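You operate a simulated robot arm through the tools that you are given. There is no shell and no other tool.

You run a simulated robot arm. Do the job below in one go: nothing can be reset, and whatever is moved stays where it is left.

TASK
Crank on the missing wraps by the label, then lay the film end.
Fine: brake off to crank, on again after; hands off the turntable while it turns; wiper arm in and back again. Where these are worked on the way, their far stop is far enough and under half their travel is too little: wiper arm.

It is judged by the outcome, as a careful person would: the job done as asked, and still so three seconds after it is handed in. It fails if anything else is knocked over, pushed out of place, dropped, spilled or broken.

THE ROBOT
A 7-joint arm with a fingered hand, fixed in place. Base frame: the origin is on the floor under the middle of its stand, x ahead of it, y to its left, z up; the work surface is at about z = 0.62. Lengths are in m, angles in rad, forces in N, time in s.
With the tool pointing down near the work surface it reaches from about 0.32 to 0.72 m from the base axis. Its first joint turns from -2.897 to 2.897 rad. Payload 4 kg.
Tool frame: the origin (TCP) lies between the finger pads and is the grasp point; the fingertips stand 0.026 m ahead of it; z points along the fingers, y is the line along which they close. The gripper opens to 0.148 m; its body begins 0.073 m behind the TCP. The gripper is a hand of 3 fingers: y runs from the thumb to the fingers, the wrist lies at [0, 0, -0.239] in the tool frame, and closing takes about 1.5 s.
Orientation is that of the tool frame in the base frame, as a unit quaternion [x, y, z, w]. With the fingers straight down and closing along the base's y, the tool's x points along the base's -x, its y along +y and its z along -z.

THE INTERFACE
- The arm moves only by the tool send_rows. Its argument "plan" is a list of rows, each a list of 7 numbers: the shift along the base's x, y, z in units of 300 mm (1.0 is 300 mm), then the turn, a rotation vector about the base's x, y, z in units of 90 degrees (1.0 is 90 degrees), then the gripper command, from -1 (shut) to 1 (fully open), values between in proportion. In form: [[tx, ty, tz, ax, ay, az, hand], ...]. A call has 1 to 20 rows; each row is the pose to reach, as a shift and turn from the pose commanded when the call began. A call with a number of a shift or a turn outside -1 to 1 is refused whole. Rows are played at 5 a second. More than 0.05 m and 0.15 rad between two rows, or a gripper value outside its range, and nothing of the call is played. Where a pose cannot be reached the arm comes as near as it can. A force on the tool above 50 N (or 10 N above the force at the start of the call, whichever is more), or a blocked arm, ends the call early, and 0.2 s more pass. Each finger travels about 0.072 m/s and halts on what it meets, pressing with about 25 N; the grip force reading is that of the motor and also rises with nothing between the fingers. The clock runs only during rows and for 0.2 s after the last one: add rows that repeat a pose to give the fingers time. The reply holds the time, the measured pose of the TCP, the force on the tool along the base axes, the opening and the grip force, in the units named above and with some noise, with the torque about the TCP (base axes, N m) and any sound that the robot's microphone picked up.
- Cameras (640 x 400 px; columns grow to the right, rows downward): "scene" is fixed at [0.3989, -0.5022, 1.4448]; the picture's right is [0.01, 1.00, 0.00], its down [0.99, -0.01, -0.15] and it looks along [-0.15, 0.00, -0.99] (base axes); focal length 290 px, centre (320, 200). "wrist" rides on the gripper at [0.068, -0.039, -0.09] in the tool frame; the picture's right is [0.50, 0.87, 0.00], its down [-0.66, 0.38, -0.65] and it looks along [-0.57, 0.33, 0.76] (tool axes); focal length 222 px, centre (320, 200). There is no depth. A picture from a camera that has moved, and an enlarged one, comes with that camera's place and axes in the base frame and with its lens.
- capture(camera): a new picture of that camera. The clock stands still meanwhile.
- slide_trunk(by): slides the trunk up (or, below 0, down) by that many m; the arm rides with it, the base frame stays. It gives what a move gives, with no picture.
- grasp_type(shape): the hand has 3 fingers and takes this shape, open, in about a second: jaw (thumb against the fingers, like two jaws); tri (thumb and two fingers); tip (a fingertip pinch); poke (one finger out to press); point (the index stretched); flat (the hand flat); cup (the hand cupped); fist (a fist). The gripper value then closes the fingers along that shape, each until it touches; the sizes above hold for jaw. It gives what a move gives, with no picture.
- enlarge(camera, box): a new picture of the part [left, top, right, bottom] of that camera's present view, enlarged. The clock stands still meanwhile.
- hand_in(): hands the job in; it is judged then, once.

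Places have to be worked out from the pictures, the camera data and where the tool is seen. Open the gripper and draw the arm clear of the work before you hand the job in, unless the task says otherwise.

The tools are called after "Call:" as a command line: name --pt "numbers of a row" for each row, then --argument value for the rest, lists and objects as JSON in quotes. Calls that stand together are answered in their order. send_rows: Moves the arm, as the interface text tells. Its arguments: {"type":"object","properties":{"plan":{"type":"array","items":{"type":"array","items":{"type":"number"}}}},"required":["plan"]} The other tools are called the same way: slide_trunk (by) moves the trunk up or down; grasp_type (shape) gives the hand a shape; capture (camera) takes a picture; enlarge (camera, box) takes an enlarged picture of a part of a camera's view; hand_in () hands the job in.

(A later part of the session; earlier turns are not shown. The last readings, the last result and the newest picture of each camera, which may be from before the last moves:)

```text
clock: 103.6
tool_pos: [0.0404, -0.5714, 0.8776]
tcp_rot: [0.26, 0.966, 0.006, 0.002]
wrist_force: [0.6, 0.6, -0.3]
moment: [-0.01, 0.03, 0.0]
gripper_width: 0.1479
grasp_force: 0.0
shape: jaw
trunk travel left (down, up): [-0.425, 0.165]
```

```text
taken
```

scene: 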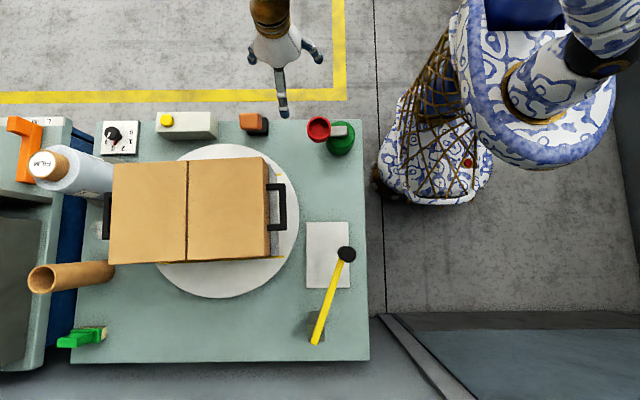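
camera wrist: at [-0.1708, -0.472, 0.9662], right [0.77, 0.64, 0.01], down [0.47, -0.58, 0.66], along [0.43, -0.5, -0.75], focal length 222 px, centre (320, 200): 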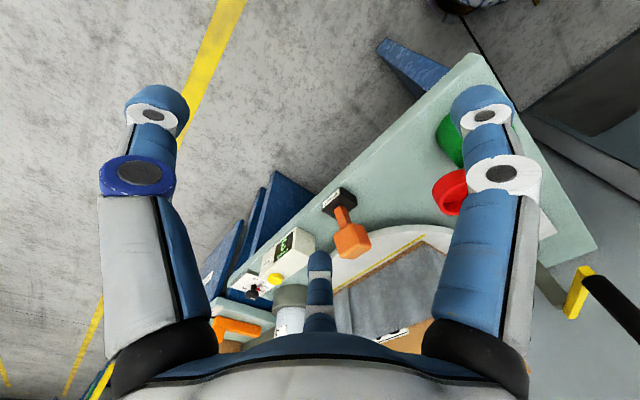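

The hand is turned as planned with one finger toward +x. I tilt it outward and move over the lever, still above its head.

Call:
send_rows --pt "0 0 0 -0.09 0 0 1" --pt "0 0 0 -0.18 0 0 1" --pt "0 -0.06 0 -0.27 0 0 1" --pt "0.005 -0.16 -0.03 -0.27 0 0 1" --pt "0.01 -0.26 -0.07 -0.27 0 0 1" --pt "0.015 -0.345 -0.12 -0.27 0 0 1" --pt "0.015 -0.345 -0.17 -0.27 0 0 1" --pt "0.015 -0.345 -0.17 -0.27 0 0 1"

Call:
capture --camera "wrist"

Call:
enlarge --camera "scene" --box '[200, 60, 340, 150]'

```text
clock: 105.4
tool_pos: [0.0458, -0.6757, 0.8264]
tcp_rot: [0.255, 0.945, -0.196, 0.059]
wrist_force: [-0.3, -1.1, -0.2]
moment: [0.01, 0.01, -0.03]
gripper_width: 0.148
grasp_force: 0.0
shape: jaw
trunk travel left (down, up): [-0.425, 0.165]
```

```text
taken
camera wrist: at [-0.0325, -0.6388, 0.9082], right [0.0, 0.92, -0.4], down [0.75, 0.26, 0.61], along [0.66, -0.3, -0.69], focal length 222 px, centre (320, 200)
```

wrist: 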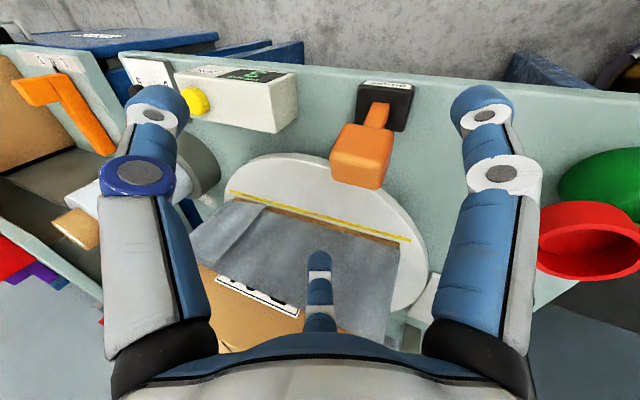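

```text
4.44 times, centred on (270, 105) of scene
camera zoom: at [0.3989, -0.5022, 1.4448], right [0.01, 1.0, 0.0], down [0.99, -0.01, -0.15], along [-0.15, 0.0, -0.99], focal length 1289 px, centre (542, 622)
```

zoom: 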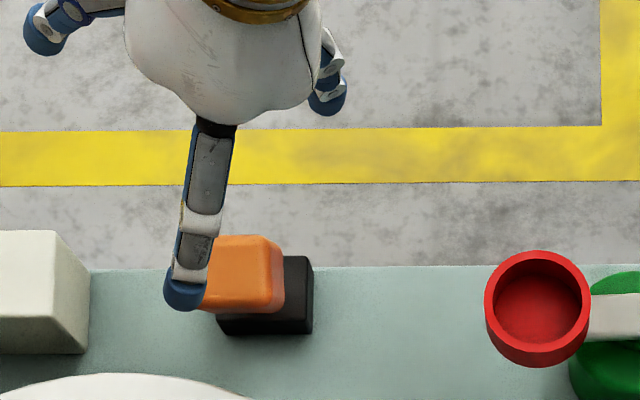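

The finger is beside and beyond the lever's head at +x. I add 8 mm more clearance and lower it down next to the head.

Call:
send_rows --pt "0.027 0 -0.05 0 0 0 1" --pt "0.027 0 -0.12 0 0 0 1" --pt "0.027 0 -0.19 0 0 0 1" --pt "0.027 0 -0.25 0 0 0 1" --pt "0.027 0 -0.293 0 0 0 1" --pt "0.027 0 -0.293 0 0 0 1"

Call:
capture --camera "wrist"

Call:
enlarge --camera "scene" --box '[200, 60, 340, 150]'

```text
clock: 106.8
tool_pos: [0.0562, -0.6764, 0.7385]
tcp_rot: [0.254, 0.945, -0.196, 0.058]
wrist_force: [0.8, 0.0, 0.2]
moment: [-0.03, -0.01, -0.01]
gripper_width: 0.1478
grasp_force: 0.0
shape: jaw
trunk travel left (down, up): [-0.425, 0.165]
```

```text
taken
camera wrist: at [-0.0233, -0.6389, 0.8203], right [0.0, 0.92, -0.4], down [0.75, 0.26, 0.61], along [0.66, -0.3, -0.69], focal length 222 px, centre (320, 200)
```

wrist: 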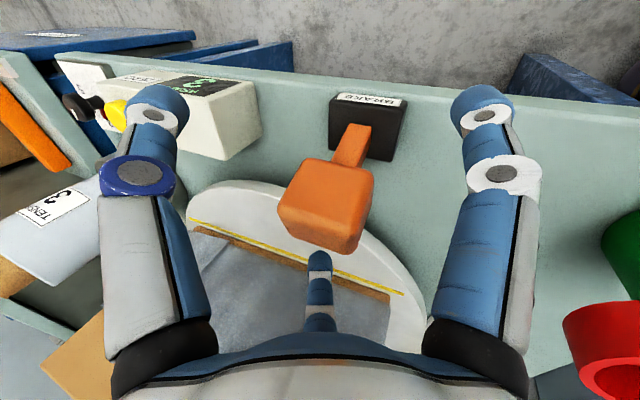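

```text
4.44 times, centred on (270, 105) of scene
camera zoom: at [0.3989, -0.5022, 1.4448], right [0.01, 1.0, 0.0], down [0.99, -0.01, -0.15], along [-0.15, 0.0, -0.99], focal length 1289 px, centre (542, 622)
```

zoom: 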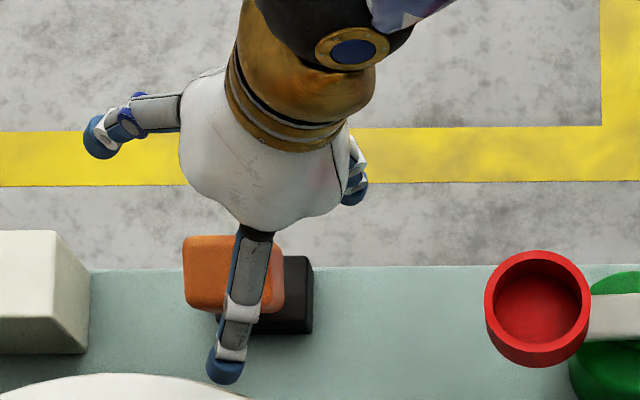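

The finger is down on the +x side of the head without contact. I pull slowly toward -x.

Call:
send_rows --pt "-0.04 0 0 0 0 0 1" --pt "-0.08 0 0 0 0 0 1" --pt "-0.11 0 0 0 0 0 1" --pt "-0.14 0 0 0 0 0 1" --pt "-0.165 0 0 0 0 0 1" --pt "-0.19 0 0 0 0 0 1" --pt "-0.215 0 0 0 0 0 1" --pt "-0.215 0 0 0 0 0 1"

Call:
capture --camera "wrist"

Call:
enlarge --camera "scene" --box '[200, 60, 340, 150]'

```text
clock: 108.6
tool_pos: [-0.0105, -0.6762, 0.742]
tcp_rot: [0.254, 0.945, -0.197, 0.057]
wrist_force: [3.1, 0.9, 12.0]
moment: [0.04, -1.02, 0.15]
gripper_width: 0.1481
grasp_force: 0.0
shape: jaw
trunk travel left (down, up): [-0.425, 0.165]
```

```text
taken
camera wrist: at [-0.089, -0.6383, 0.8226], right [0.0, 0.92, -0.4], down [0.75, 0.26, 0.61], along [0.66, -0.31, -0.69], focal length 222 px, centre (320, 200)
```

wrist: 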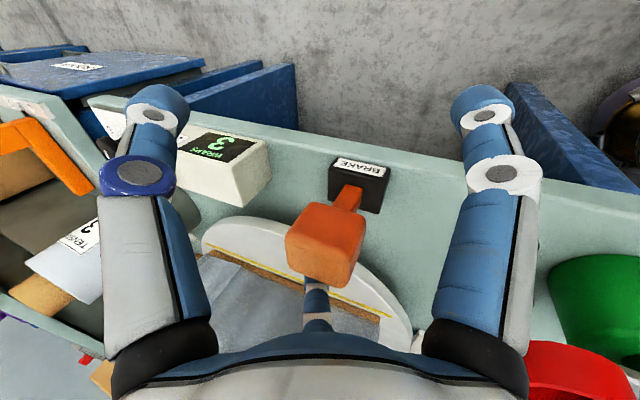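

```text
4.44 times, centred on (270, 105) of scene
camera zoom: at [0.3989, -0.5022, 1.4448], right [0.01, 1.0, 0.0], down [0.99, -0.01, -0.15], along [-0.15, 0.0, -0.99], focal length 1289 px, centre (542, 622)
```

zoom: 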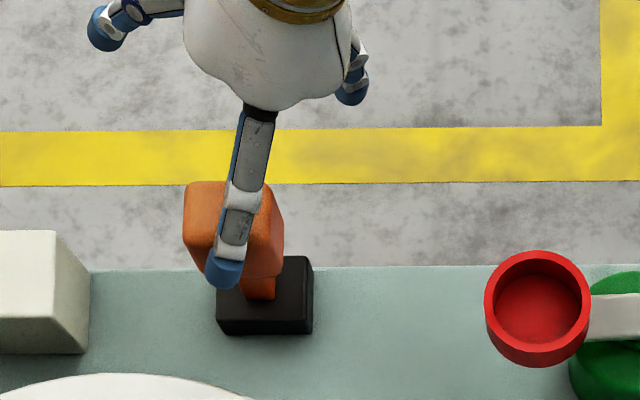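

The lever has come most of the way back. I pull on a little further until it meets its stop.

Call:
send_rows --pt "-0.02 0 0 0 0 0 1" --pt "-0.04 0 0 0 0 0 1" --pt "-0.06 0 0 0 0 0 1" --pt "-0.08 0 0 0 0 0 1" --pt "-0.08 0 0 0 0 0 1"

Call:
enlarge --camera "scene" --box '[200, 60, 340, 150]'

```text
clock: 109.8
tool_pos: [-0.0317, -0.6769, 0.7388]
tcp_rot: [0.254, 0.945, -0.196, 0.058]
wrist_force: [14.4, -2.0, -0.7]
moment: [0.01, 0.17, -0.27]
gripper_width: 0.1479
grasp_force: 0.0
shape: jaw
trunk travel left (down, up): [-0.425, 0.165]
```

```text
4.44 times, centred on (270, 105) of scene
camera zoom: at [0.3989, -0.5022, 1.4448], right [0.01, 1.0, 0.0], down [0.99, -0.01, -0.15], along [-0.15, 0.0, -0.99], focal length 1289 px, centre (542, 622)
```

zoom: 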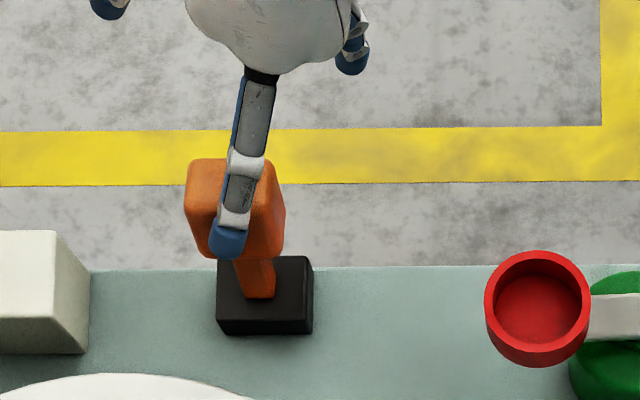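

The lever is back exactly where it started, against its stop (14 N). I release it by moving +x a little and then lift clear.

Call:
send_rows --pt "0.03 0 0 0 0 0 1" --pt "0.08 0 0 0 0 0 1" --pt "0.08 0 0.08 0 0 0 1" --pt "0.08 0 0.2 0 0 0 1" --pt "0.08 0 0.33 0 0 0 1" --pt "0.08 0.1 0.4 0 0 0 1" --pt "0.08 0.22 0.45 0 0 0 1" --pt "0.08 0.34 0.48 0 0 0 1" --pt "0.08 0.34 0.48 0 0 0 1"

Call:
capture --camera "wrist"

Call:
capture --camera "scene"

```text
clock: 111.8
tool_pos: [-0.0109, -0.5737, 0.8817]
tcp_rot: [0.256, 0.945, -0.197, 0.058]
wrist_force: [0.0, -0.7, -0.3]
moment: [-0.01, 0.0, 0.01]
gripper_width: 0.1478
grasp_force: 0.1
shape: jaw
trunk travel left (down, up): [-0.425, 0.165]
```

```text
taken
camera wrist: at [-0.0892, -0.5364, 0.9632], right [0.0, 0.92, -0.4], down [0.75, 0.26, 0.61], along [0.66, -0.3, -0.69], focal length 222 px, centre (320, 200)
```

wrist: 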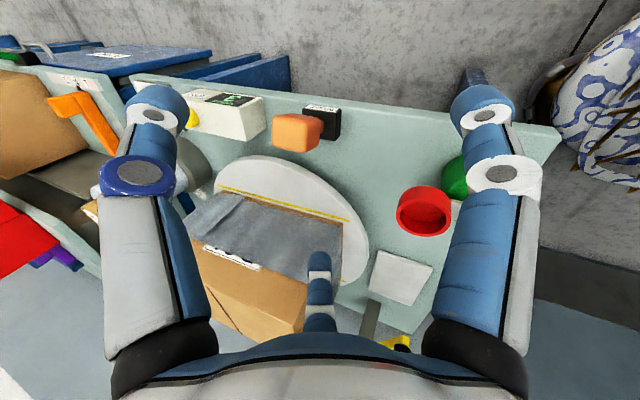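

```text
taken
```

scene: 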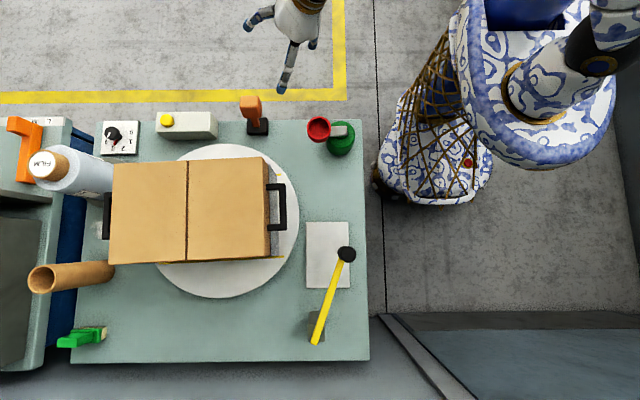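

The brake is on again. Now I look at the film end on the carton to understand what the wiper has to do.

Call:
enlarge --camera "wrist" --box '[170, 150, 390, 350]'

Call:
enlarge --camera "scene" --box '[20, 110, 180, 210]'

Call:
enlarge --camera "scene" --box '[230, 220, 390, 360]'

```text
2.00 times, centred on (280, 250) of wrist
camera zoom: at [-0.0892, -0.5364, 0.9632], right [0.0, 0.92, -0.4], down [0.75, 0.26, 0.61], along [0.66, -0.3, -0.69], focal length 444 px, centre (400, 100)
```

zoom: 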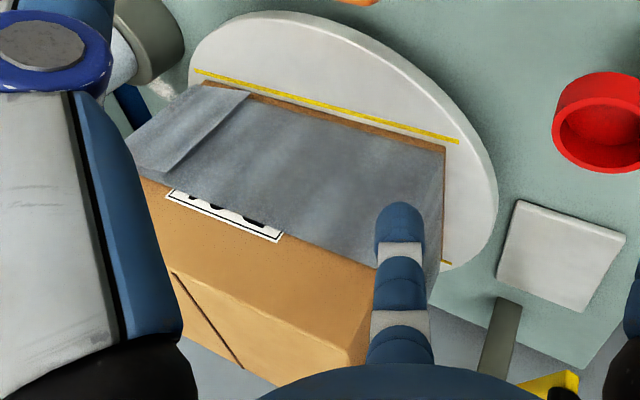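

```text
4.00 times, centred on (100, 160) of scene
camera zoom: at [0.3989, -0.5022, 1.4448], right [0.01, 1.0, 0.0], down [0.99, -0.01, -0.15], along [-0.15, 0.0, -0.99], focal length 1160 px, centre (1200, 360)
```

zoom: 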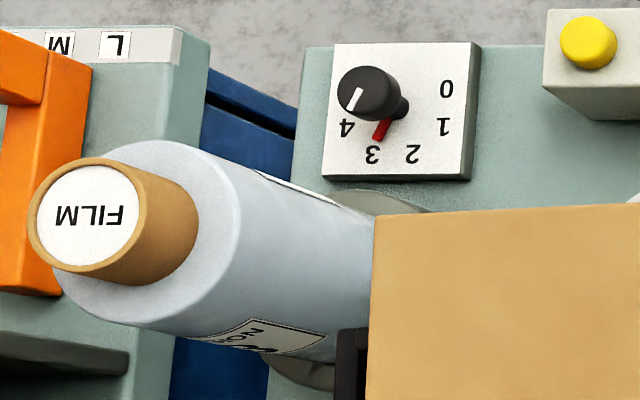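

```text
2.86 times, centred on (310, 290) of scene
camera zoom: at [0.3989, -0.5022, 1.4448], right [0.01, 1.0, 0.0], down [0.99, -0.01, -0.15], along [-0.15, 0.0, -0.99], focal length 829 px, centre (349, -57)
```

zoom: 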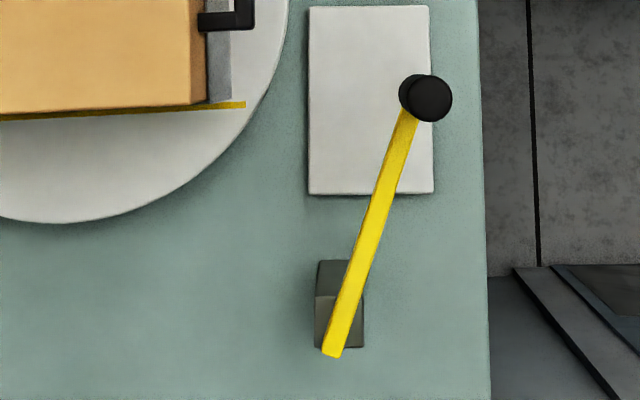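

The loose film tail shows on the carton's near face, and the yellow wiper arm has to be swung in and back. I level the hand, shut it as a pusher, and move over toward the wiper's grip.

Call:
send_rows --pt "0.03 0.03 0.05 0.09 0 0 -1" --pt "0.08 0.08 0.1 0.18 0 0 -1" --pt "0.15 0.15 0.15 0.27 0 0 -1" --pt "0.25 0.25 0.15 0.27 0 0 -1" --pt "0.35 0.35 0.15 0.27 0 0 -1" --pt "0.45 0.44 0.15 0.27 0 0 -1" --pt "0.56 0.53 0.15 0.27 0 0 -1" --pt "0.67 0.6 0.15 0.27 0 0 -1" --pt "0.67 0.6 0.15 0.27 0 0 -1"

Call:
send_rows --pt "0.08 0.05 0 0 0 -0.08 -1" --pt "0.17 0.1 0 0 0 -0.16 -1" --pt "0.26 0.14 0 0 0 -0.24 -1" --pt "0.36 0.16 0 0 0 -0.32 -1" --pt "0.46 0.18 0 0 0 -0.4 -1" --pt "0.56 0.18 0 0 0 -0.48 -1" --pt "0.66 0.18 0 0 0 -0.555 -1" --pt "0.72 0.18 0 0 0 -0.555 -1" --pt "0.72 0.18 0 0 0 -0.555 -1"

Call:
capture --camera "wrist"

Call:
capture --camera "scene"

```text
clock: 113.8
tool_pos: [0.1888, -0.3926, 0.9267]
tcp_rot: [0.261, 0.965, 0.007, 0.002]
wrist_force: [0.4, -0.1, -0.3]
moment: [-0.03, 0.02, -0.02]
gripper_width: 0.0001
grasp_force: 24.9
shape: jaw
trunk travel left (down, up): [-0.425, 0.165]
```

```text
clock: 115.8
tool_pos: [0.4059, -0.3389, 0.9267]
tcp_rot: [0.644, 0.765, 0.004, 0.005]
wrist_force: [-0.5, 0.1, -0.2]
moment: [0.03, 0.0, -0.01]
gripper_width: 0.0
grasp_force: 25.4
shape: jaw
trunk travel left (down, up): [-0.425, 0.165]
```

```text
taken
camera wrist: at [0.3548, -0.2786, 1.0168], right [0.77, 0.64, 0.01], down [0.47, -0.58, 0.66], along [0.43, -0.5, -0.75], focal length 222 px, centre (320, 200)
```

wrist: 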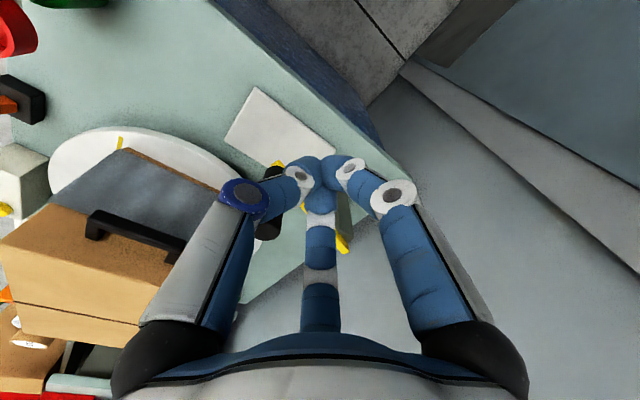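

```text
taken
```

scene: 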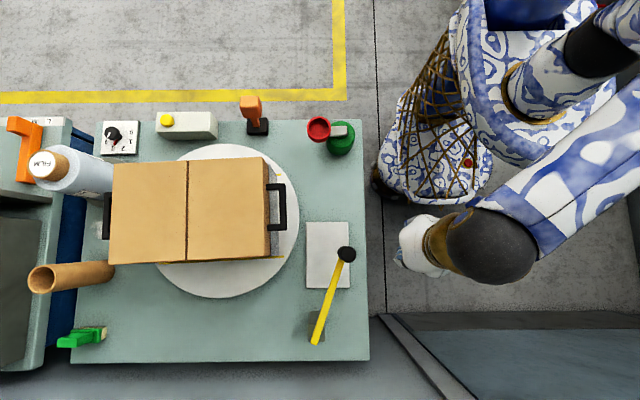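

The hand is on the +y side of the grip. I tilt it outward for reach and lower it beside the grip, keeping a gap of about 3 cm.

Call:
send_rows --pt "0.04 -0.03 -0.05 -0.071 -0.06 0 -1" --pt "0.09 -0.06 -0.12 -0.142 -0.119 0 -1" --pt "0.143 -0.09 -0.19 -0.213 -0.179 0 -1" --pt "0.143 -0.09 -0.257 -0.213 -0.179 0 -1" --pt "0.143 -0.09 -0.257 -0.213 -0.179 0 -1"

Call:
capture --camera "wrist"

Call:
enlarge --camera "scene" --box '[260, 180, 440, 360]'

```text
clock: 117.0
tool_pos: [0.4492, -0.3665, 0.8513]
tcp_rot: [0.627, 0.747, -0.032, 0.22]
wrist_force: [0.0, -1.0, -0.1]
moment: [0.01, -0.03, -0.03]
gripper_width: 0.0
grasp_force: 24.7
shape: jaw
trunk travel left (down, up): [-0.425, 0.165]
```

```text
taken
camera wrist: at [0.3783, -0.2828, 0.8992], right [0.76, 0.64, 0.01], down [0.25, -0.31, 0.92], along [0.59, -0.7, -0.4], focal length 222 px, centre (320, 200)
```

wrist: 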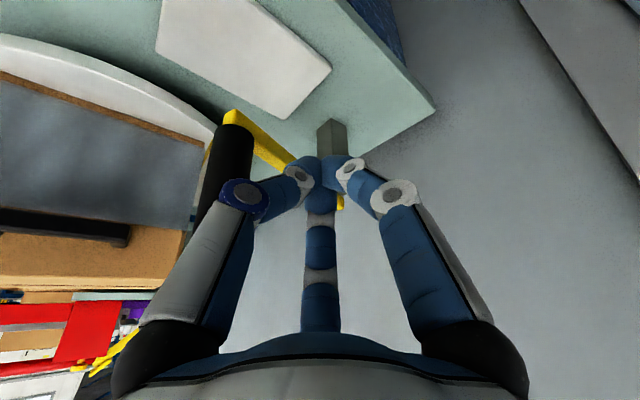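

```text
2.22 times, centred on (350, 270) of scene
camera zoom: at [0.3989, -0.5022, 1.4448], right [0.01, 1.0, 0.0], down [0.99, -0.01, -0.15], along [-0.15, 0.0, -0.99], focal length 645 px, centre (253, 44)
```

zoom: 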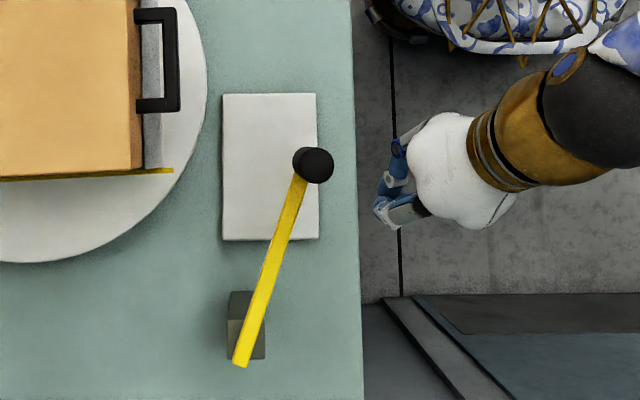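

The fingertips are beside the grip. I push along the wiper's arc in small steps, toward the carton.

Call:
send_rows --pt "-0.023 -0.047 0 0 0 0 -1" --pt "-0.0567 -0.0963 0 0 0 0 -1" --pt "-0.0807 -0.1377 0 0 0 0 -1" --pt "-0.092 -0.159 0 0 0 0 -1" --pt "-0.1017 -0.1803 0 0 0 0 -1" --pt "-0.111 -0.2025 0 0 0 0 -1" --pt "-0.1193 -0.2247 0 0 0 0 -1" --pt "-0.127 -0.2475 0 0 0 0 -1" --pt "-0.1343 -0.27 0 0 0 0 -1"

Call:
capture --camera "wrist"

Call:
enlarge --camera "scene" --box '[240, 160, 420, 350]'

```text
clock: 119.0
tool_pos: [0.4083, -0.4479, 0.8508]
tcp_rot: [0.628, 0.747, -0.032, 0.218]
wrist_force: [1.2, -0.3, 0.2]
moment: [0.02, 0.02, 0.03]
gripper_width: 0.0003
grasp_force: 24.6
shape: jaw
trunk travel left (down, up): [-0.425, 0.165]
```

```text
taken
camera wrist: at [0.3388, -0.3635, 0.899], right [0.76, 0.64, 0.01], down [0.25, -0.31, 0.92], along [0.59, -0.7, -0.4], focal length 222 px, centre (320, 200)
```

wrist: 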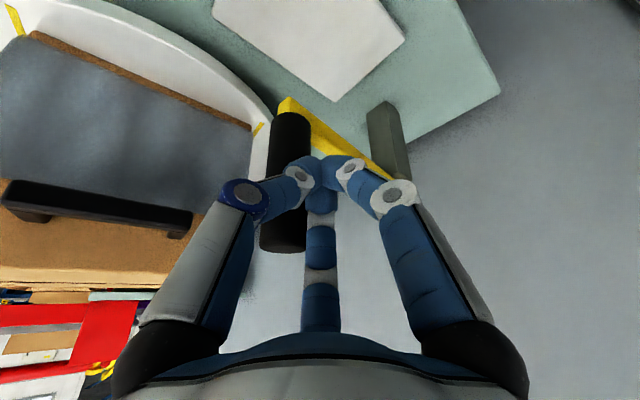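

```text
2.11 times, centred on (330, 255) of scene
camera zoom: at [0.3989, -0.5022, 1.4448], right [0.01, 1.0, 0.0], down [0.99, -0.01, -0.15], along [-0.15, 0.0, -0.99], focal length 611 px, centre (299, 84)
```

zoom: 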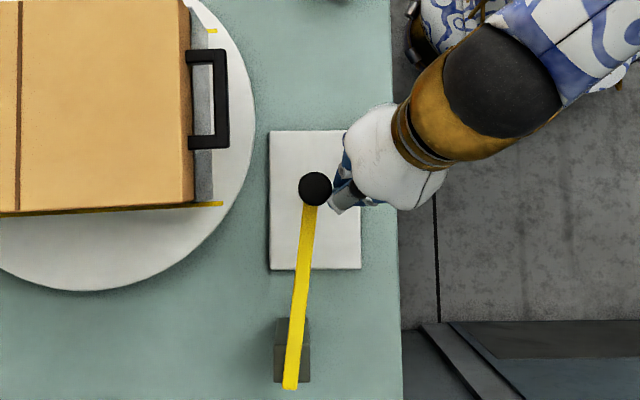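

The wiper moves easily; its grip is now at about (0.408, -0.488). I push on in small steps, watching for its stop and the clearance to the carton.

Call:
send_rows --pt "-0.005 -0.0225 0 0 0 0 -1" --pt "-0.0093 -0.045 0 0 0 0 -1" --pt "-0.0135 -0.0685 0 0 0 0 -1" --pt "-0.0177 -0.092 0 0 0 0 -1" --pt "-0.0202 -0.1155 0 0 0 0 -1" --pt "-0.0227 -0.1393 0 0 0 0 -1" --pt "-0.0235 -0.163 0 0 0 0 -1" --pt "-0.0243 -0.187 0 0 0 0 -1"

Call:
capture --camera "wrist"

Call:
enlarge --camera "scene" --box '[240, 160, 420, 350]'

```text
clock: 120.8
tool_pos: [0.4013, -0.5056, 0.8515]
tcp_rot: [0.628, 0.746, -0.032, 0.219]
wrist_force: [0.1, 0.0, -0.1]
moment: [0.01, -0.01, 0.02]
gripper_width: 0.0
grasp_force: 24.6
shape: jaw
trunk travel left (down, up): [-0.425, 0.165]
```

```text
taken
camera wrist: at [0.3311, -0.4199, 0.899], right [0.76, 0.64, 0.01], down [0.25, -0.31, 0.92], along [0.59, -0.7, -0.4], focal length 222 px, centre (320, 200)
```

wrist: 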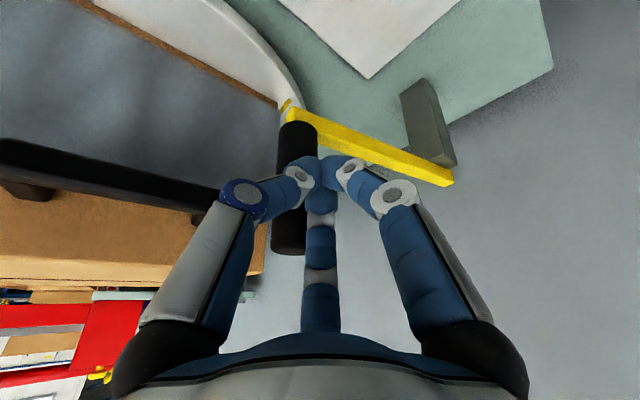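

```text
2.11 times, centred on (330, 255) of scene
camera zoom: at [0.3989, -0.5022, 1.4448], right [0.01, 1.0, 0.0], down [0.99, -0.01, -0.15], along [-0.15, 0.0, -0.99], focal length 611 px, centre (299, 84)
```

zoom: 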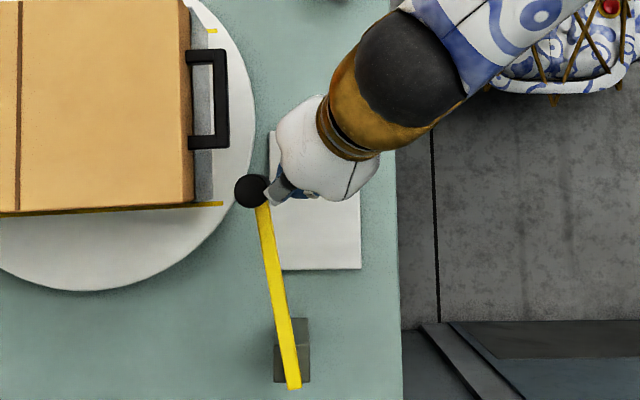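

The wiper's grip is at about 190° on its arc and still free. I push a little further in fine steps.

Call:
send_rows --pt "0 -0.0213 0 0 0 0 -1" --pt "0.0013 -0.045 0 0 0 0 -1" --pt "0.0033 -0.0687 0 0 0 0 -1" --pt "0.0063 -0.0923 0 0 0 0 -1" --pt "0.0063 -0.0923 0 0 0 0 -1"

Call:
capture --camera "wrist"

Call:
enlarge --camera "scene" --box '[240, 160, 420, 350]'

```text
clock: 122.0
tool_pos: [0.4051, -0.5316, 0.8513]
tcp_rot: [0.627, 0.747, -0.033, 0.219]
wrist_force: [-0.6, -1.1, 0.6]
moment: [-0.03, -0.01, -0.01]
gripper_width: 0.0002
grasp_force: 24.9
shape: jaw
trunk travel left (down, up): [-0.425, 0.165]
```

```text
taken
camera wrist: at [0.3334, -0.448, 0.8987], right [0.76, 0.64, 0.01], down [0.25, -0.31, 0.92], along [0.59, -0.7, -0.4], focal length 222 px, centre (320, 200)
```

wrist: 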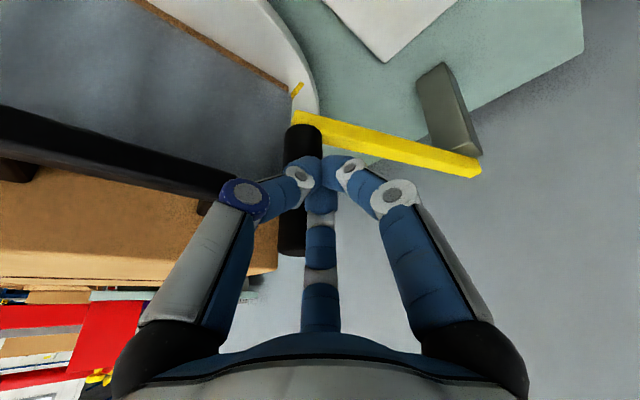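

```text
2.11 times, centred on (330, 255) of scene
camera zoom: at [0.3989, -0.5022, 1.4448], right [0.01, 1.0, 0.0], down [0.99, -0.01, -0.15], along [-0.15, 0.0, -0.99], focal length 611 px, centre (299, 84)
```

zoom: 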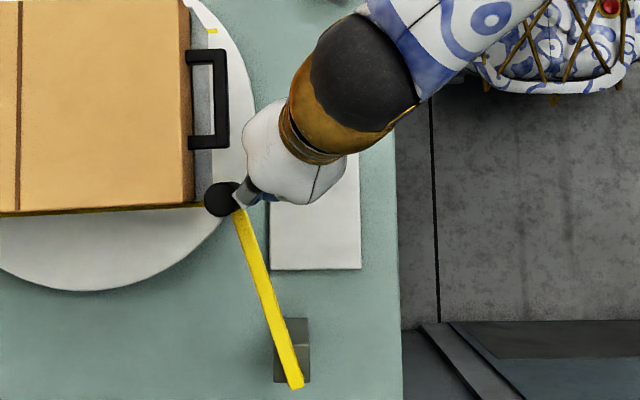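

The grip is at about 198°, less than 1 cm from the carton's corner and still moving freely. I go on in very small steps and watch the force, so as not to push the carton.

Call:
send_rows --pt "0.0018 -0.0118 0 0 0 0 -1" --pt "0.0036 -0.0236 0 0 0 0 -1" --pt "0.0036 -0.0236 0 0 0 0 -1"

Call:
enlarge --camera "wrist" --box '[180, 90, 400, 290]'

Call:
enlarge --camera "scene" --box '[250, 200, 350, 290]'

```text
clock: 122.8
tool_pos: [0.4046, -0.5378, 0.8502]
tcp_rot: [0.627, 0.747, -0.032, 0.219]
wrist_force: [0.2, 0.6, -0.3]
moment: [0.01, -0.02, 0.01]
gripper_width: 0.0
grasp_force: 24.7
shape: jaw
trunk travel left (down, up): [-0.425, 0.165]
```

```text
2.00 times, centred on (290, 190) of wrist
camera zoom: at [0.3342, -0.4549, 0.8987], right [0.76, 0.64, 0.01], down [0.25, -0.31, 0.92], along [0.59, -0.7, -0.4], focal length 444 px, centre (380, 220)
```

zoom: 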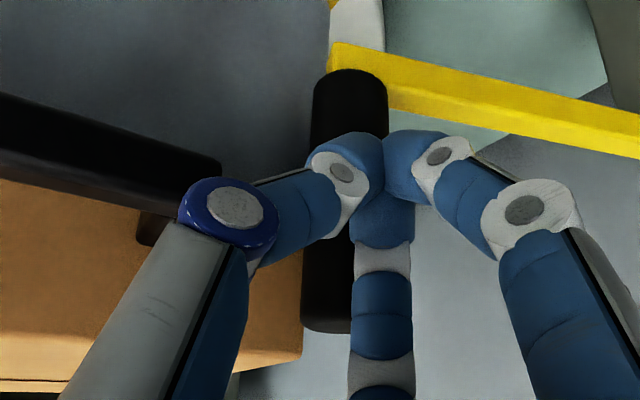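

```text
4.44 times, centred on (300, 245) of scene
camera zoom: at [0.3989, -0.5022, 1.4448], right [0.01, 1.0, 0.0], down [0.99, -0.01, -0.15], along [-0.15, 0.0, -0.99], focal length 1289 px, centre (409, 0)
```

zoom: 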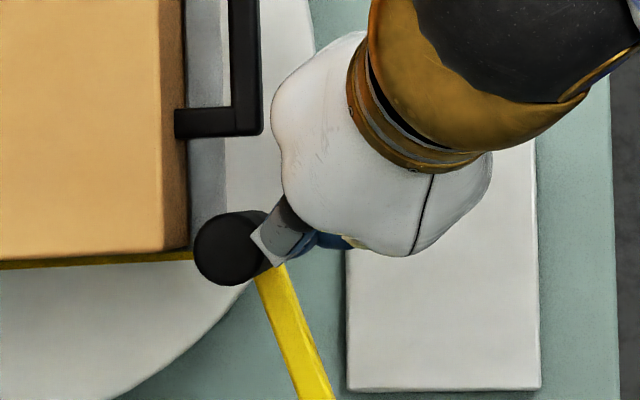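

The grip is within a couple of millimetres of the carton's corner at about 200°. I press just slightly more to see whether its stop is there.

Call:
send_rows --pt "0.0007 -0.006 0 0 0 0 -1" --pt "0.0015 -0.012 0 0 0 0 -1" --pt "0.0015 -0.012 0 0 0 0 -1"

Call:
enlarge --camera "scene" --box '[250, 200, 350, 290]'

Call:
enlarge --camera "scene" --box '[90, 130, 310, 310]'

```text
clock: 123.6
tool_pos: [0.4057, -0.5419, 0.8511]
tcp_rot: [0.627, 0.747, -0.032, 0.219]
wrist_force: [0.5, 0.0, 0.7]
moment: [0.02, 0.03, 0.0]
gripper_width: 0.0
grasp_force: 25.4
shape: jaw
trunk travel left (down, up): [-0.425, 0.165]
```

```text
4.44 times, centred on (300, 245) of scene
camera zoom: at [0.3989, -0.5022, 1.4448], right [0.01, 1.0, 0.0], down [0.99, -0.01, -0.15], along [-0.15, 0.0, -0.99], focal length 1289 px, centre (409, 0)
```

zoom: 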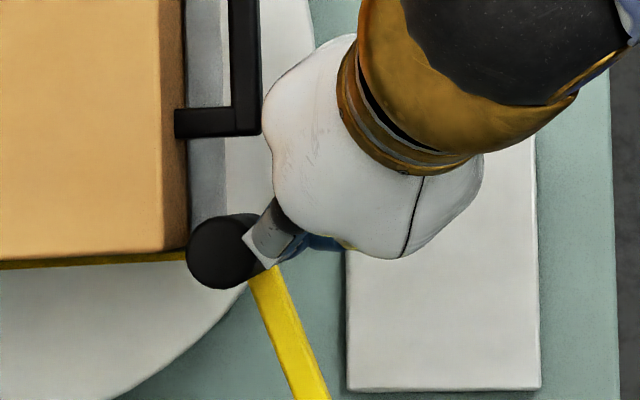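

```text
2.22 times, centred on (200, 220) of scene
camera zoom: at [0.3989, -0.5022, 1.4448], right [0.01, 1.0, 0.0], down [0.99, -0.01, -0.15], along [-0.15, 0.0, -0.99], focal length 645 px, centre (587, 156)
```

zoom: 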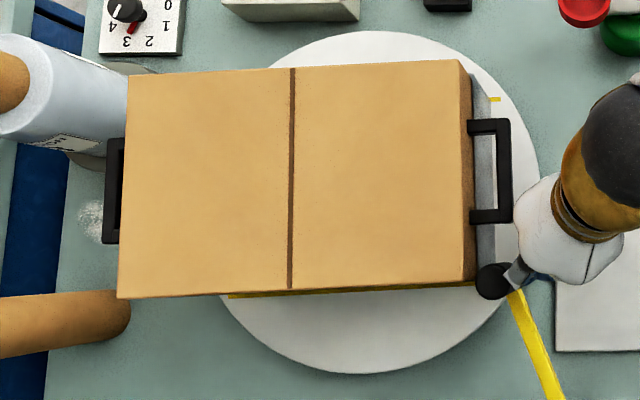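

There is still no resistance. I raise the hand 1.5 cm so its knuckles stay clear above the carton's handle, and continue in small steps.

Call:
send_rows --pt "0 0 0.05 0 0 0 -1" --pt "0.0012 -0.008 0.05 0 0 0 -1" --pt "0.0024 -0.016 0.05 0 0 0 -1" --pt "0.0036 -0.024 0.05 0 0 0 -1" --pt "0.0036 -0.024 0.05 0 0 0 -1"

Call:
enlarge --camera "scene" --box '[250, 200, 350, 290]'

Call:
enlarge --camera "wrist" --box '[180, 90, 400, 290]'

```text
clock: 124.8
tool_pos: [0.4065, -0.5499, 0.8677]
tcp_rot: [0.628, 0.747, -0.032, 0.219]
wrist_force: [0.4, 1.4, 0.8]
moment: [0.0, -0.05, -0.02]
gripper_width: 0.0002
grasp_force: 25.1
shape: jaw
trunk travel left (down, up): [-0.425, 0.165]
```

```text
4.44 times, centred on (300, 245) of scene
camera zoom: at [0.3989, -0.5022, 1.4448], right [0.01, 1.0, 0.0], down [0.99, -0.01, -0.15], along [-0.15, 0.0, -0.99], focal length 1289 px, centre (409, 0)
```

zoom: 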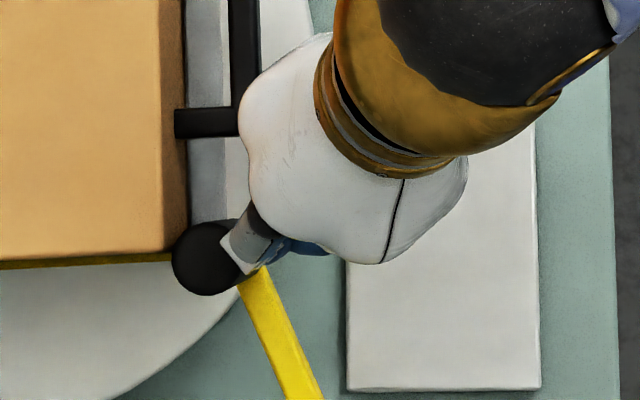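

```text
2.00 times, centred on (290, 190) of wrist
camera zoom: at [0.3361, -0.4654, 0.9143], right [0.76, 0.64, 0.01], down [0.25, -0.31, 0.92], along [0.59, -0.7, -0.4], focal length 444 px, centre (380, 220)
```

zoom: 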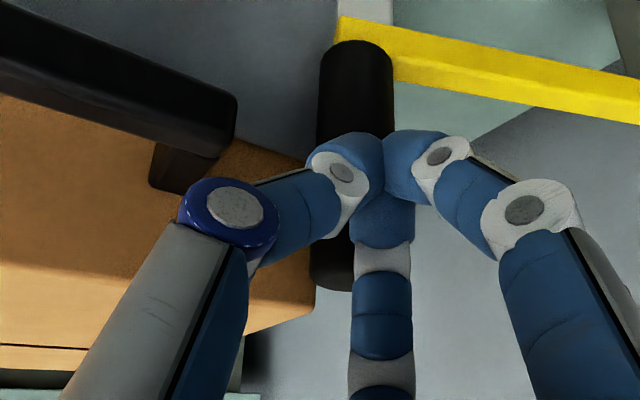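

The grip is passing right by the carton's corner without any force. I take another very small step to see if it meets a stop or the carton.

Call:
send_rows --pt "0.002 -0.008 0 0 0 0 -1" --pt "0.004 -0.016 0 0 0 0 -1" --pt "0.004 -0.016 0 0 0 0 -1"

Call:
enlarge --camera "scene" --box '[250, 200, 350, 290]'

Call:
capture --camera "wrist"

```text
clock: 125.6
tool_pos: [0.4071, -0.554, 0.8666]
tcp_rot: [0.627, 0.747, -0.032, 0.218]
wrist_force: [-1.9, 6.4, 1.3]
moment: [-0.1, -0.04, 0.04]
gripper_width: 0.0
grasp_force: 24.7
shape: jaw
trunk travel left (down, up): [-0.425, 0.165]
```

```text
4.44 times, centred on (300, 245) of scene
camera zoom: at [0.3989, -0.5022, 1.4448], right [0.01, 1.0, 0.0], down [0.99, -0.01, -0.15], along [-0.15, 0.0, -0.99], focal length 1289 px, centre (409, 0)
```

zoom: 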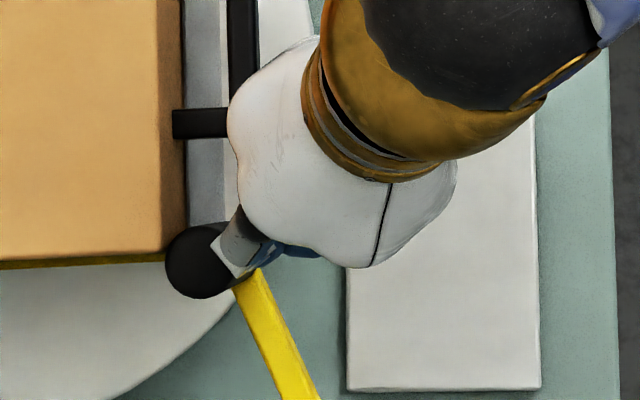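

```text
taken
camera wrist: at [0.3374, -0.4697, 0.9144], right [0.76, 0.64, 0.01], down [0.25, -0.31, 0.92], along [0.59, -0.7, -0.4], focal length 222 px, centre (320, 200)
```

wrist: 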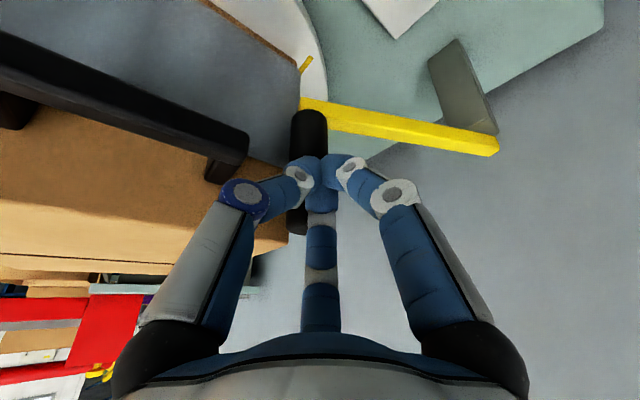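

Resistance of about 6 N has appeared, so I stop pushing. I check whether the carton or turntable has moved at all.

Call:
enlarge --camera "scene" --box '[90, 130, 310, 310]'

Call:
capture --camera "scene"

```text
2.22 times, centred on (200, 220) of scene
camera zoom: at [0.3989, -0.5022, 1.4448], right [0.01, 1.0, 0.0], down [0.99, -0.01, -0.15], along [-0.15, 0.0, -0.99], focal length 645 px, centre (587, 156)
```

zoom: 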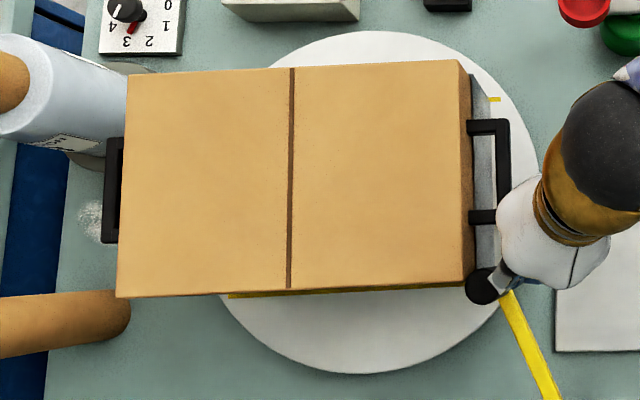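

```text
taken
```

scene: 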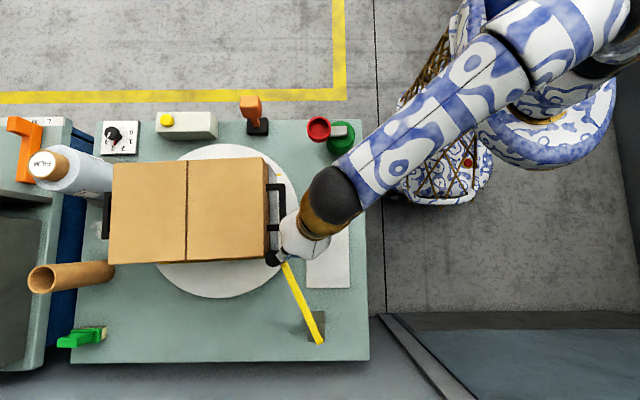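

The carton has moved by no more than a millimetre, and the wiper is in against its end. I back the pusher off and lift clear, then check the wiper and the film end.

Call:
send_rows --pt "-0.01 0.05 0 0 0 0 -1" --pt "-0.01 0.12 0.02 0 0 0 -1" --pt "-0.02 0.2 0.1 0 0 0 -1" --pt "-0.05 0.28 0.2 0.071 0.06 0 -1" --pt "-0.15 0.34 0.25 0.142 0.119 0 -1" --pt "-0.27 0.38 0.25 0.213 0.179 0 -1" --pt "-0.4 0.42 0.25 0.213 0.179 0 -1" --pt "-0.53 0.45 0.25 0.213 0.179 0 -1" --pt "-0.66 0.45 0.25 0.213 0.179 0 -1" --pt "-0.79 0.4 0.22 0.213 0.179 0 -1" --pt "-0.92 0.36 0.18 0.213 0.179 0 -1" --pt "-1.0 0.32 0.15 0.213 0.179 0 -1"

Call:
capture --camera "scene"

```text
clock: 128.2
tool_pos: [0.1064, -0.4594, 0.912]
tcp_rot: [0.644, 0.765, 0.005, 0.005]
wrist_force: [0.2, -0.2, 0.1]
moment: [0.02, 0.04, 0.02]
gripper_width: 0.0001
grasp_force: 25.1
shape: jaw
trunk travel left (down, up): [-0.425, 0.165]
```

```text
taken
```

scene: 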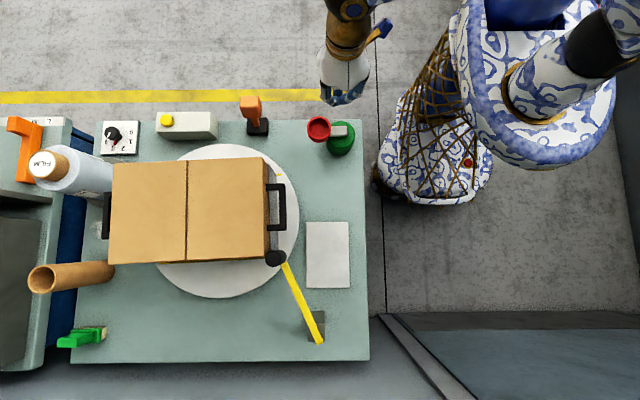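

Call:
send_rows --pt "-0.12 -0.04 0 0 0 0 -1" --pt "-0.24 -0.08 -0.02 0 0 0 -1" --pt "-0.36 -0.12 -0.04 0 0 0 -1" --pt "-0.48 -0.16 -0.06 0 0 0 -1" --pt "-0.6 -0.2 -0.08 0 0 0 -1" --pt "-0.7 -0.24 -0.1 0 0 0 -1" --pt "-0.7 -0.24 -0.1 0 0 0 -1"

Call:
capture --camera "wrist"

Call:
enlarge --camera "scene" --box '[230, 210, 350, 360]'

```text
clock: 129.8
tool_pos: [-0.1034, -0.5294, 0.8819]
tcp_rot: [0.645, 0.764, 0.005, 0.005]
wrist_force: [0.3, -0.9, -0.4]
moment: [-0.06, -0.04, 0.0]
gripper_width: 0.0002
grasp_force: 25.1
shape: jaw
trunk travel left (down, up): [-0.425, 0.165]
```

```text
taken
camera wrist: at [-0.1547, -0.4692, 0.9708], right [0.77, 0.64, 0.01], down [0.48, -0.58, 0.66], along [0.43, -0.5, -0.75], focal length 222 px, centre (320, 200)
```

wrist: 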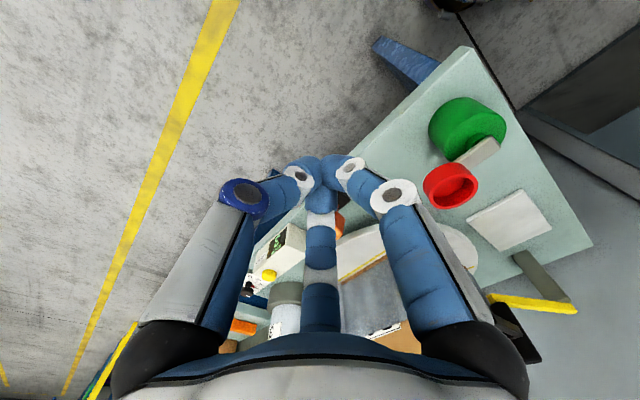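

```text
2.67 times, centred on (290, 285) of scene
camera zoom: at [0.3989, -0.5022, 1.4448], right [0.01, 1.0, 0.0], down [0.99, -0.01, -0.15], along [-0.15, 0.0, -0.99], focal length 774 px, centre (400, -27)
```

zoom: 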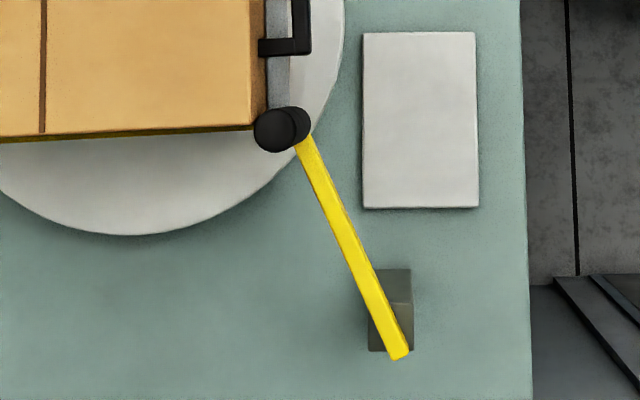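

The wiper stays in, resting by the carton's corner. I enlarge the gap between the fingers to see the film end.

Call:
enlarge --camera "wrist" --box '[250, 220, 430, 350]'

Call:
send_rows --pt "0 0 0 0 0 0 1" --pt "0 0 0 0 0 0 1" --pt "0 0 0 0 0 0 1" --pt "0 0 0 0 0 0 1" --pt "0 0 0 0 0 0 1" --pt "0 0 0 0 0 0 1" --pt "0 0 0 0 0 0 1"

Call:
capture --camera "wrist"

Call:
enlarge --camera "wrist" --box '[260, 230, 440, 350]'

```text
3.08 times, centred on (340, 285) of wrist
camera zoom: at [-0.1547, -0.4692, 0.9708], right [0.77, 0.64, 0.01], down [0.48, -0.58, 0.66], along [0.43, -0.5, -0.75], focal length 684 px, centre (258, -62)
```

zoom: 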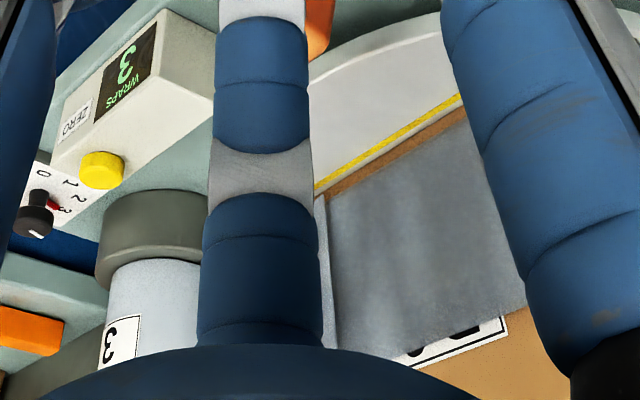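

```text
clock: 131.4
tool_pos: [-0.1032, -0.5301, 0.8818]
tcp_rot: [0.644, 0.765, 0.005, 0.005]
wrist_force: [0.0, -1.3, 0.8]
moment: [0.03, 0.01, -0.02]
gripper_width: 0.1476
grasp_force: 0.1
shape: jaw
trunk travel left (down, up): [-0.425, 0.165]
```

```text
taken
camera wrist: at [-0.1542, -0.469, 0.9709], right [0.77, 0.64, 0.01], down [0.48, -0.58, 0.66], along [0.43, -0.5, -0.75], focal length 222 px, centre (320, 200)
```

wrist: 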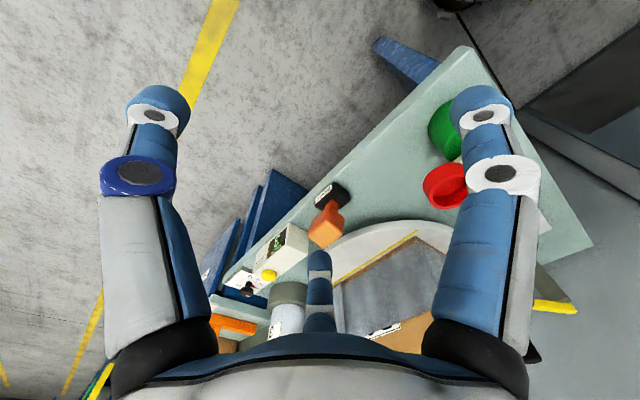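

```text
3.33 times, centred on (350, 290) of wrist
camera zoom: at [-0.1542, -0.469, 0.9709], right [0.77, 0.64, 0.01], down [0.48, -0.58, 0.66], along [0.43, -0.5, -0.75], focal length 740 px, centre (220, -100)
```

zoom: 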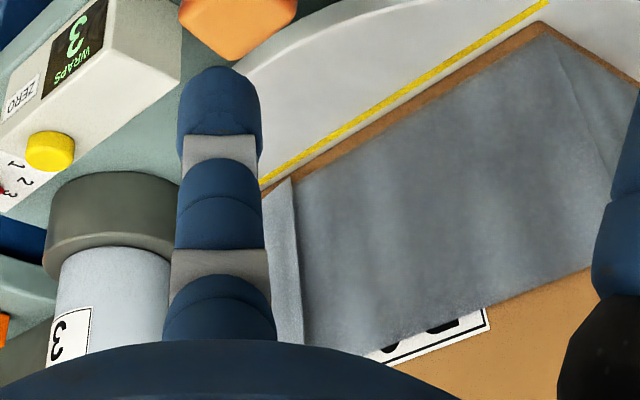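

I can't tell from here whether the tail is laid. I take the same viewpoint as just after the brake step, for a direct comparison.

Call:
send_rows --pt "0.05 -0.02 0 0 0 0.08 1" --pt "0.1 -0.04 0 0 0 0.16 1" --pt "0.15 -0.06 0 0 0 0.24 1" --pt "0.2 -0.08 0 0 0 0.32 1" --pt "0.25 -0.1 0 0 0 0.4 1" --pt "0.3 -0.14 0 0 0 0.48 1" --pt "0.307 -0.147 0 0 0 0.555 1" --pt "0.307 -0.147 0 0 0 0.555 1"

Call:
send_rows --pt "0 0 0 -0.09 0 0 1" --pt "0 0 0 -0.18 0 0 1" --pt "0 0 0 -0.27 0 0 1" --pt "0 0 0 -0.27 0 0 1"

Call:
capture --camera "wrist"

Call:
enlarge --camera "wrist" --box '[170, 150, 390, 350]'

```text
clock: 133.2
tool_pos: [-0.0099, -0.5744, 0.8806]
tcp_rot: [0.261, 0.965, 0.006, 0.003]
wrist_force: [0.2, -0.8, 0.0]
moment: [-0.01, -0.02, -0.02]
gripper_width: 0.1482
grasp_force: 0.0
shape: jaw
trunk travel left (down, up): [-0.425, 0.165]
```

```text
clock: 134.2
tool_pos: [-0.012, -0.5748, 0.881]
tcp_rot: [0.254, 0.945, -0.197, 0.058]
wrist_force: [-0.7, -0.6, 0.5]
moment: [0.0, -0.01, 0.02]
gripper_width: 0.1481
grasp_force: 0.1
shape: jaw
trunk travel left (down, up): [-0.425, 0.165]
```

```text
taken
camera wrist: at [-0.0898, -0.5374, 0.9635], right [0.0, 0.92, -0.4], down [0.75, 0.26, 0.61], along [0.66, -0.3, -0.69], focal length 222 px, centre (320, 200)
```

wrist: 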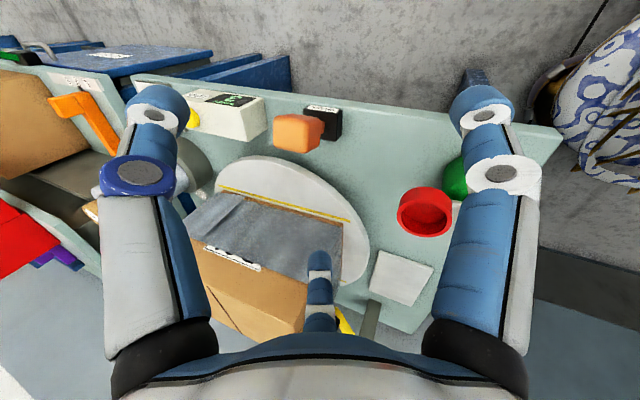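

```text
2.00 times, centred on (280, 250) of wrist
camera zoom: at [-0.0898, -0.5374, 0.9635], right [0.0, 0.92, -0.4], down [0.75, 0.26, 0.61], along [0.66, -0.3, -0.69], focal length 444 px, centre (400, 100)
```

zoom: 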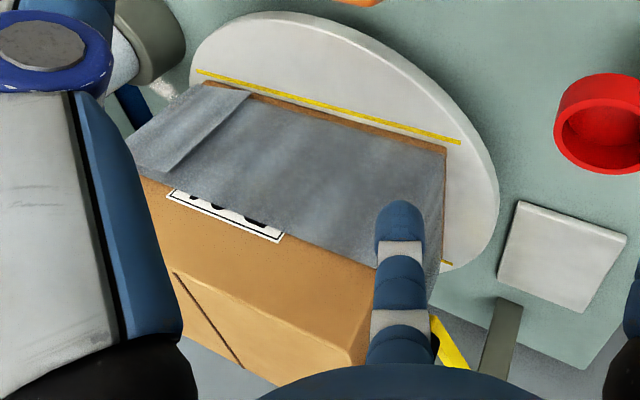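

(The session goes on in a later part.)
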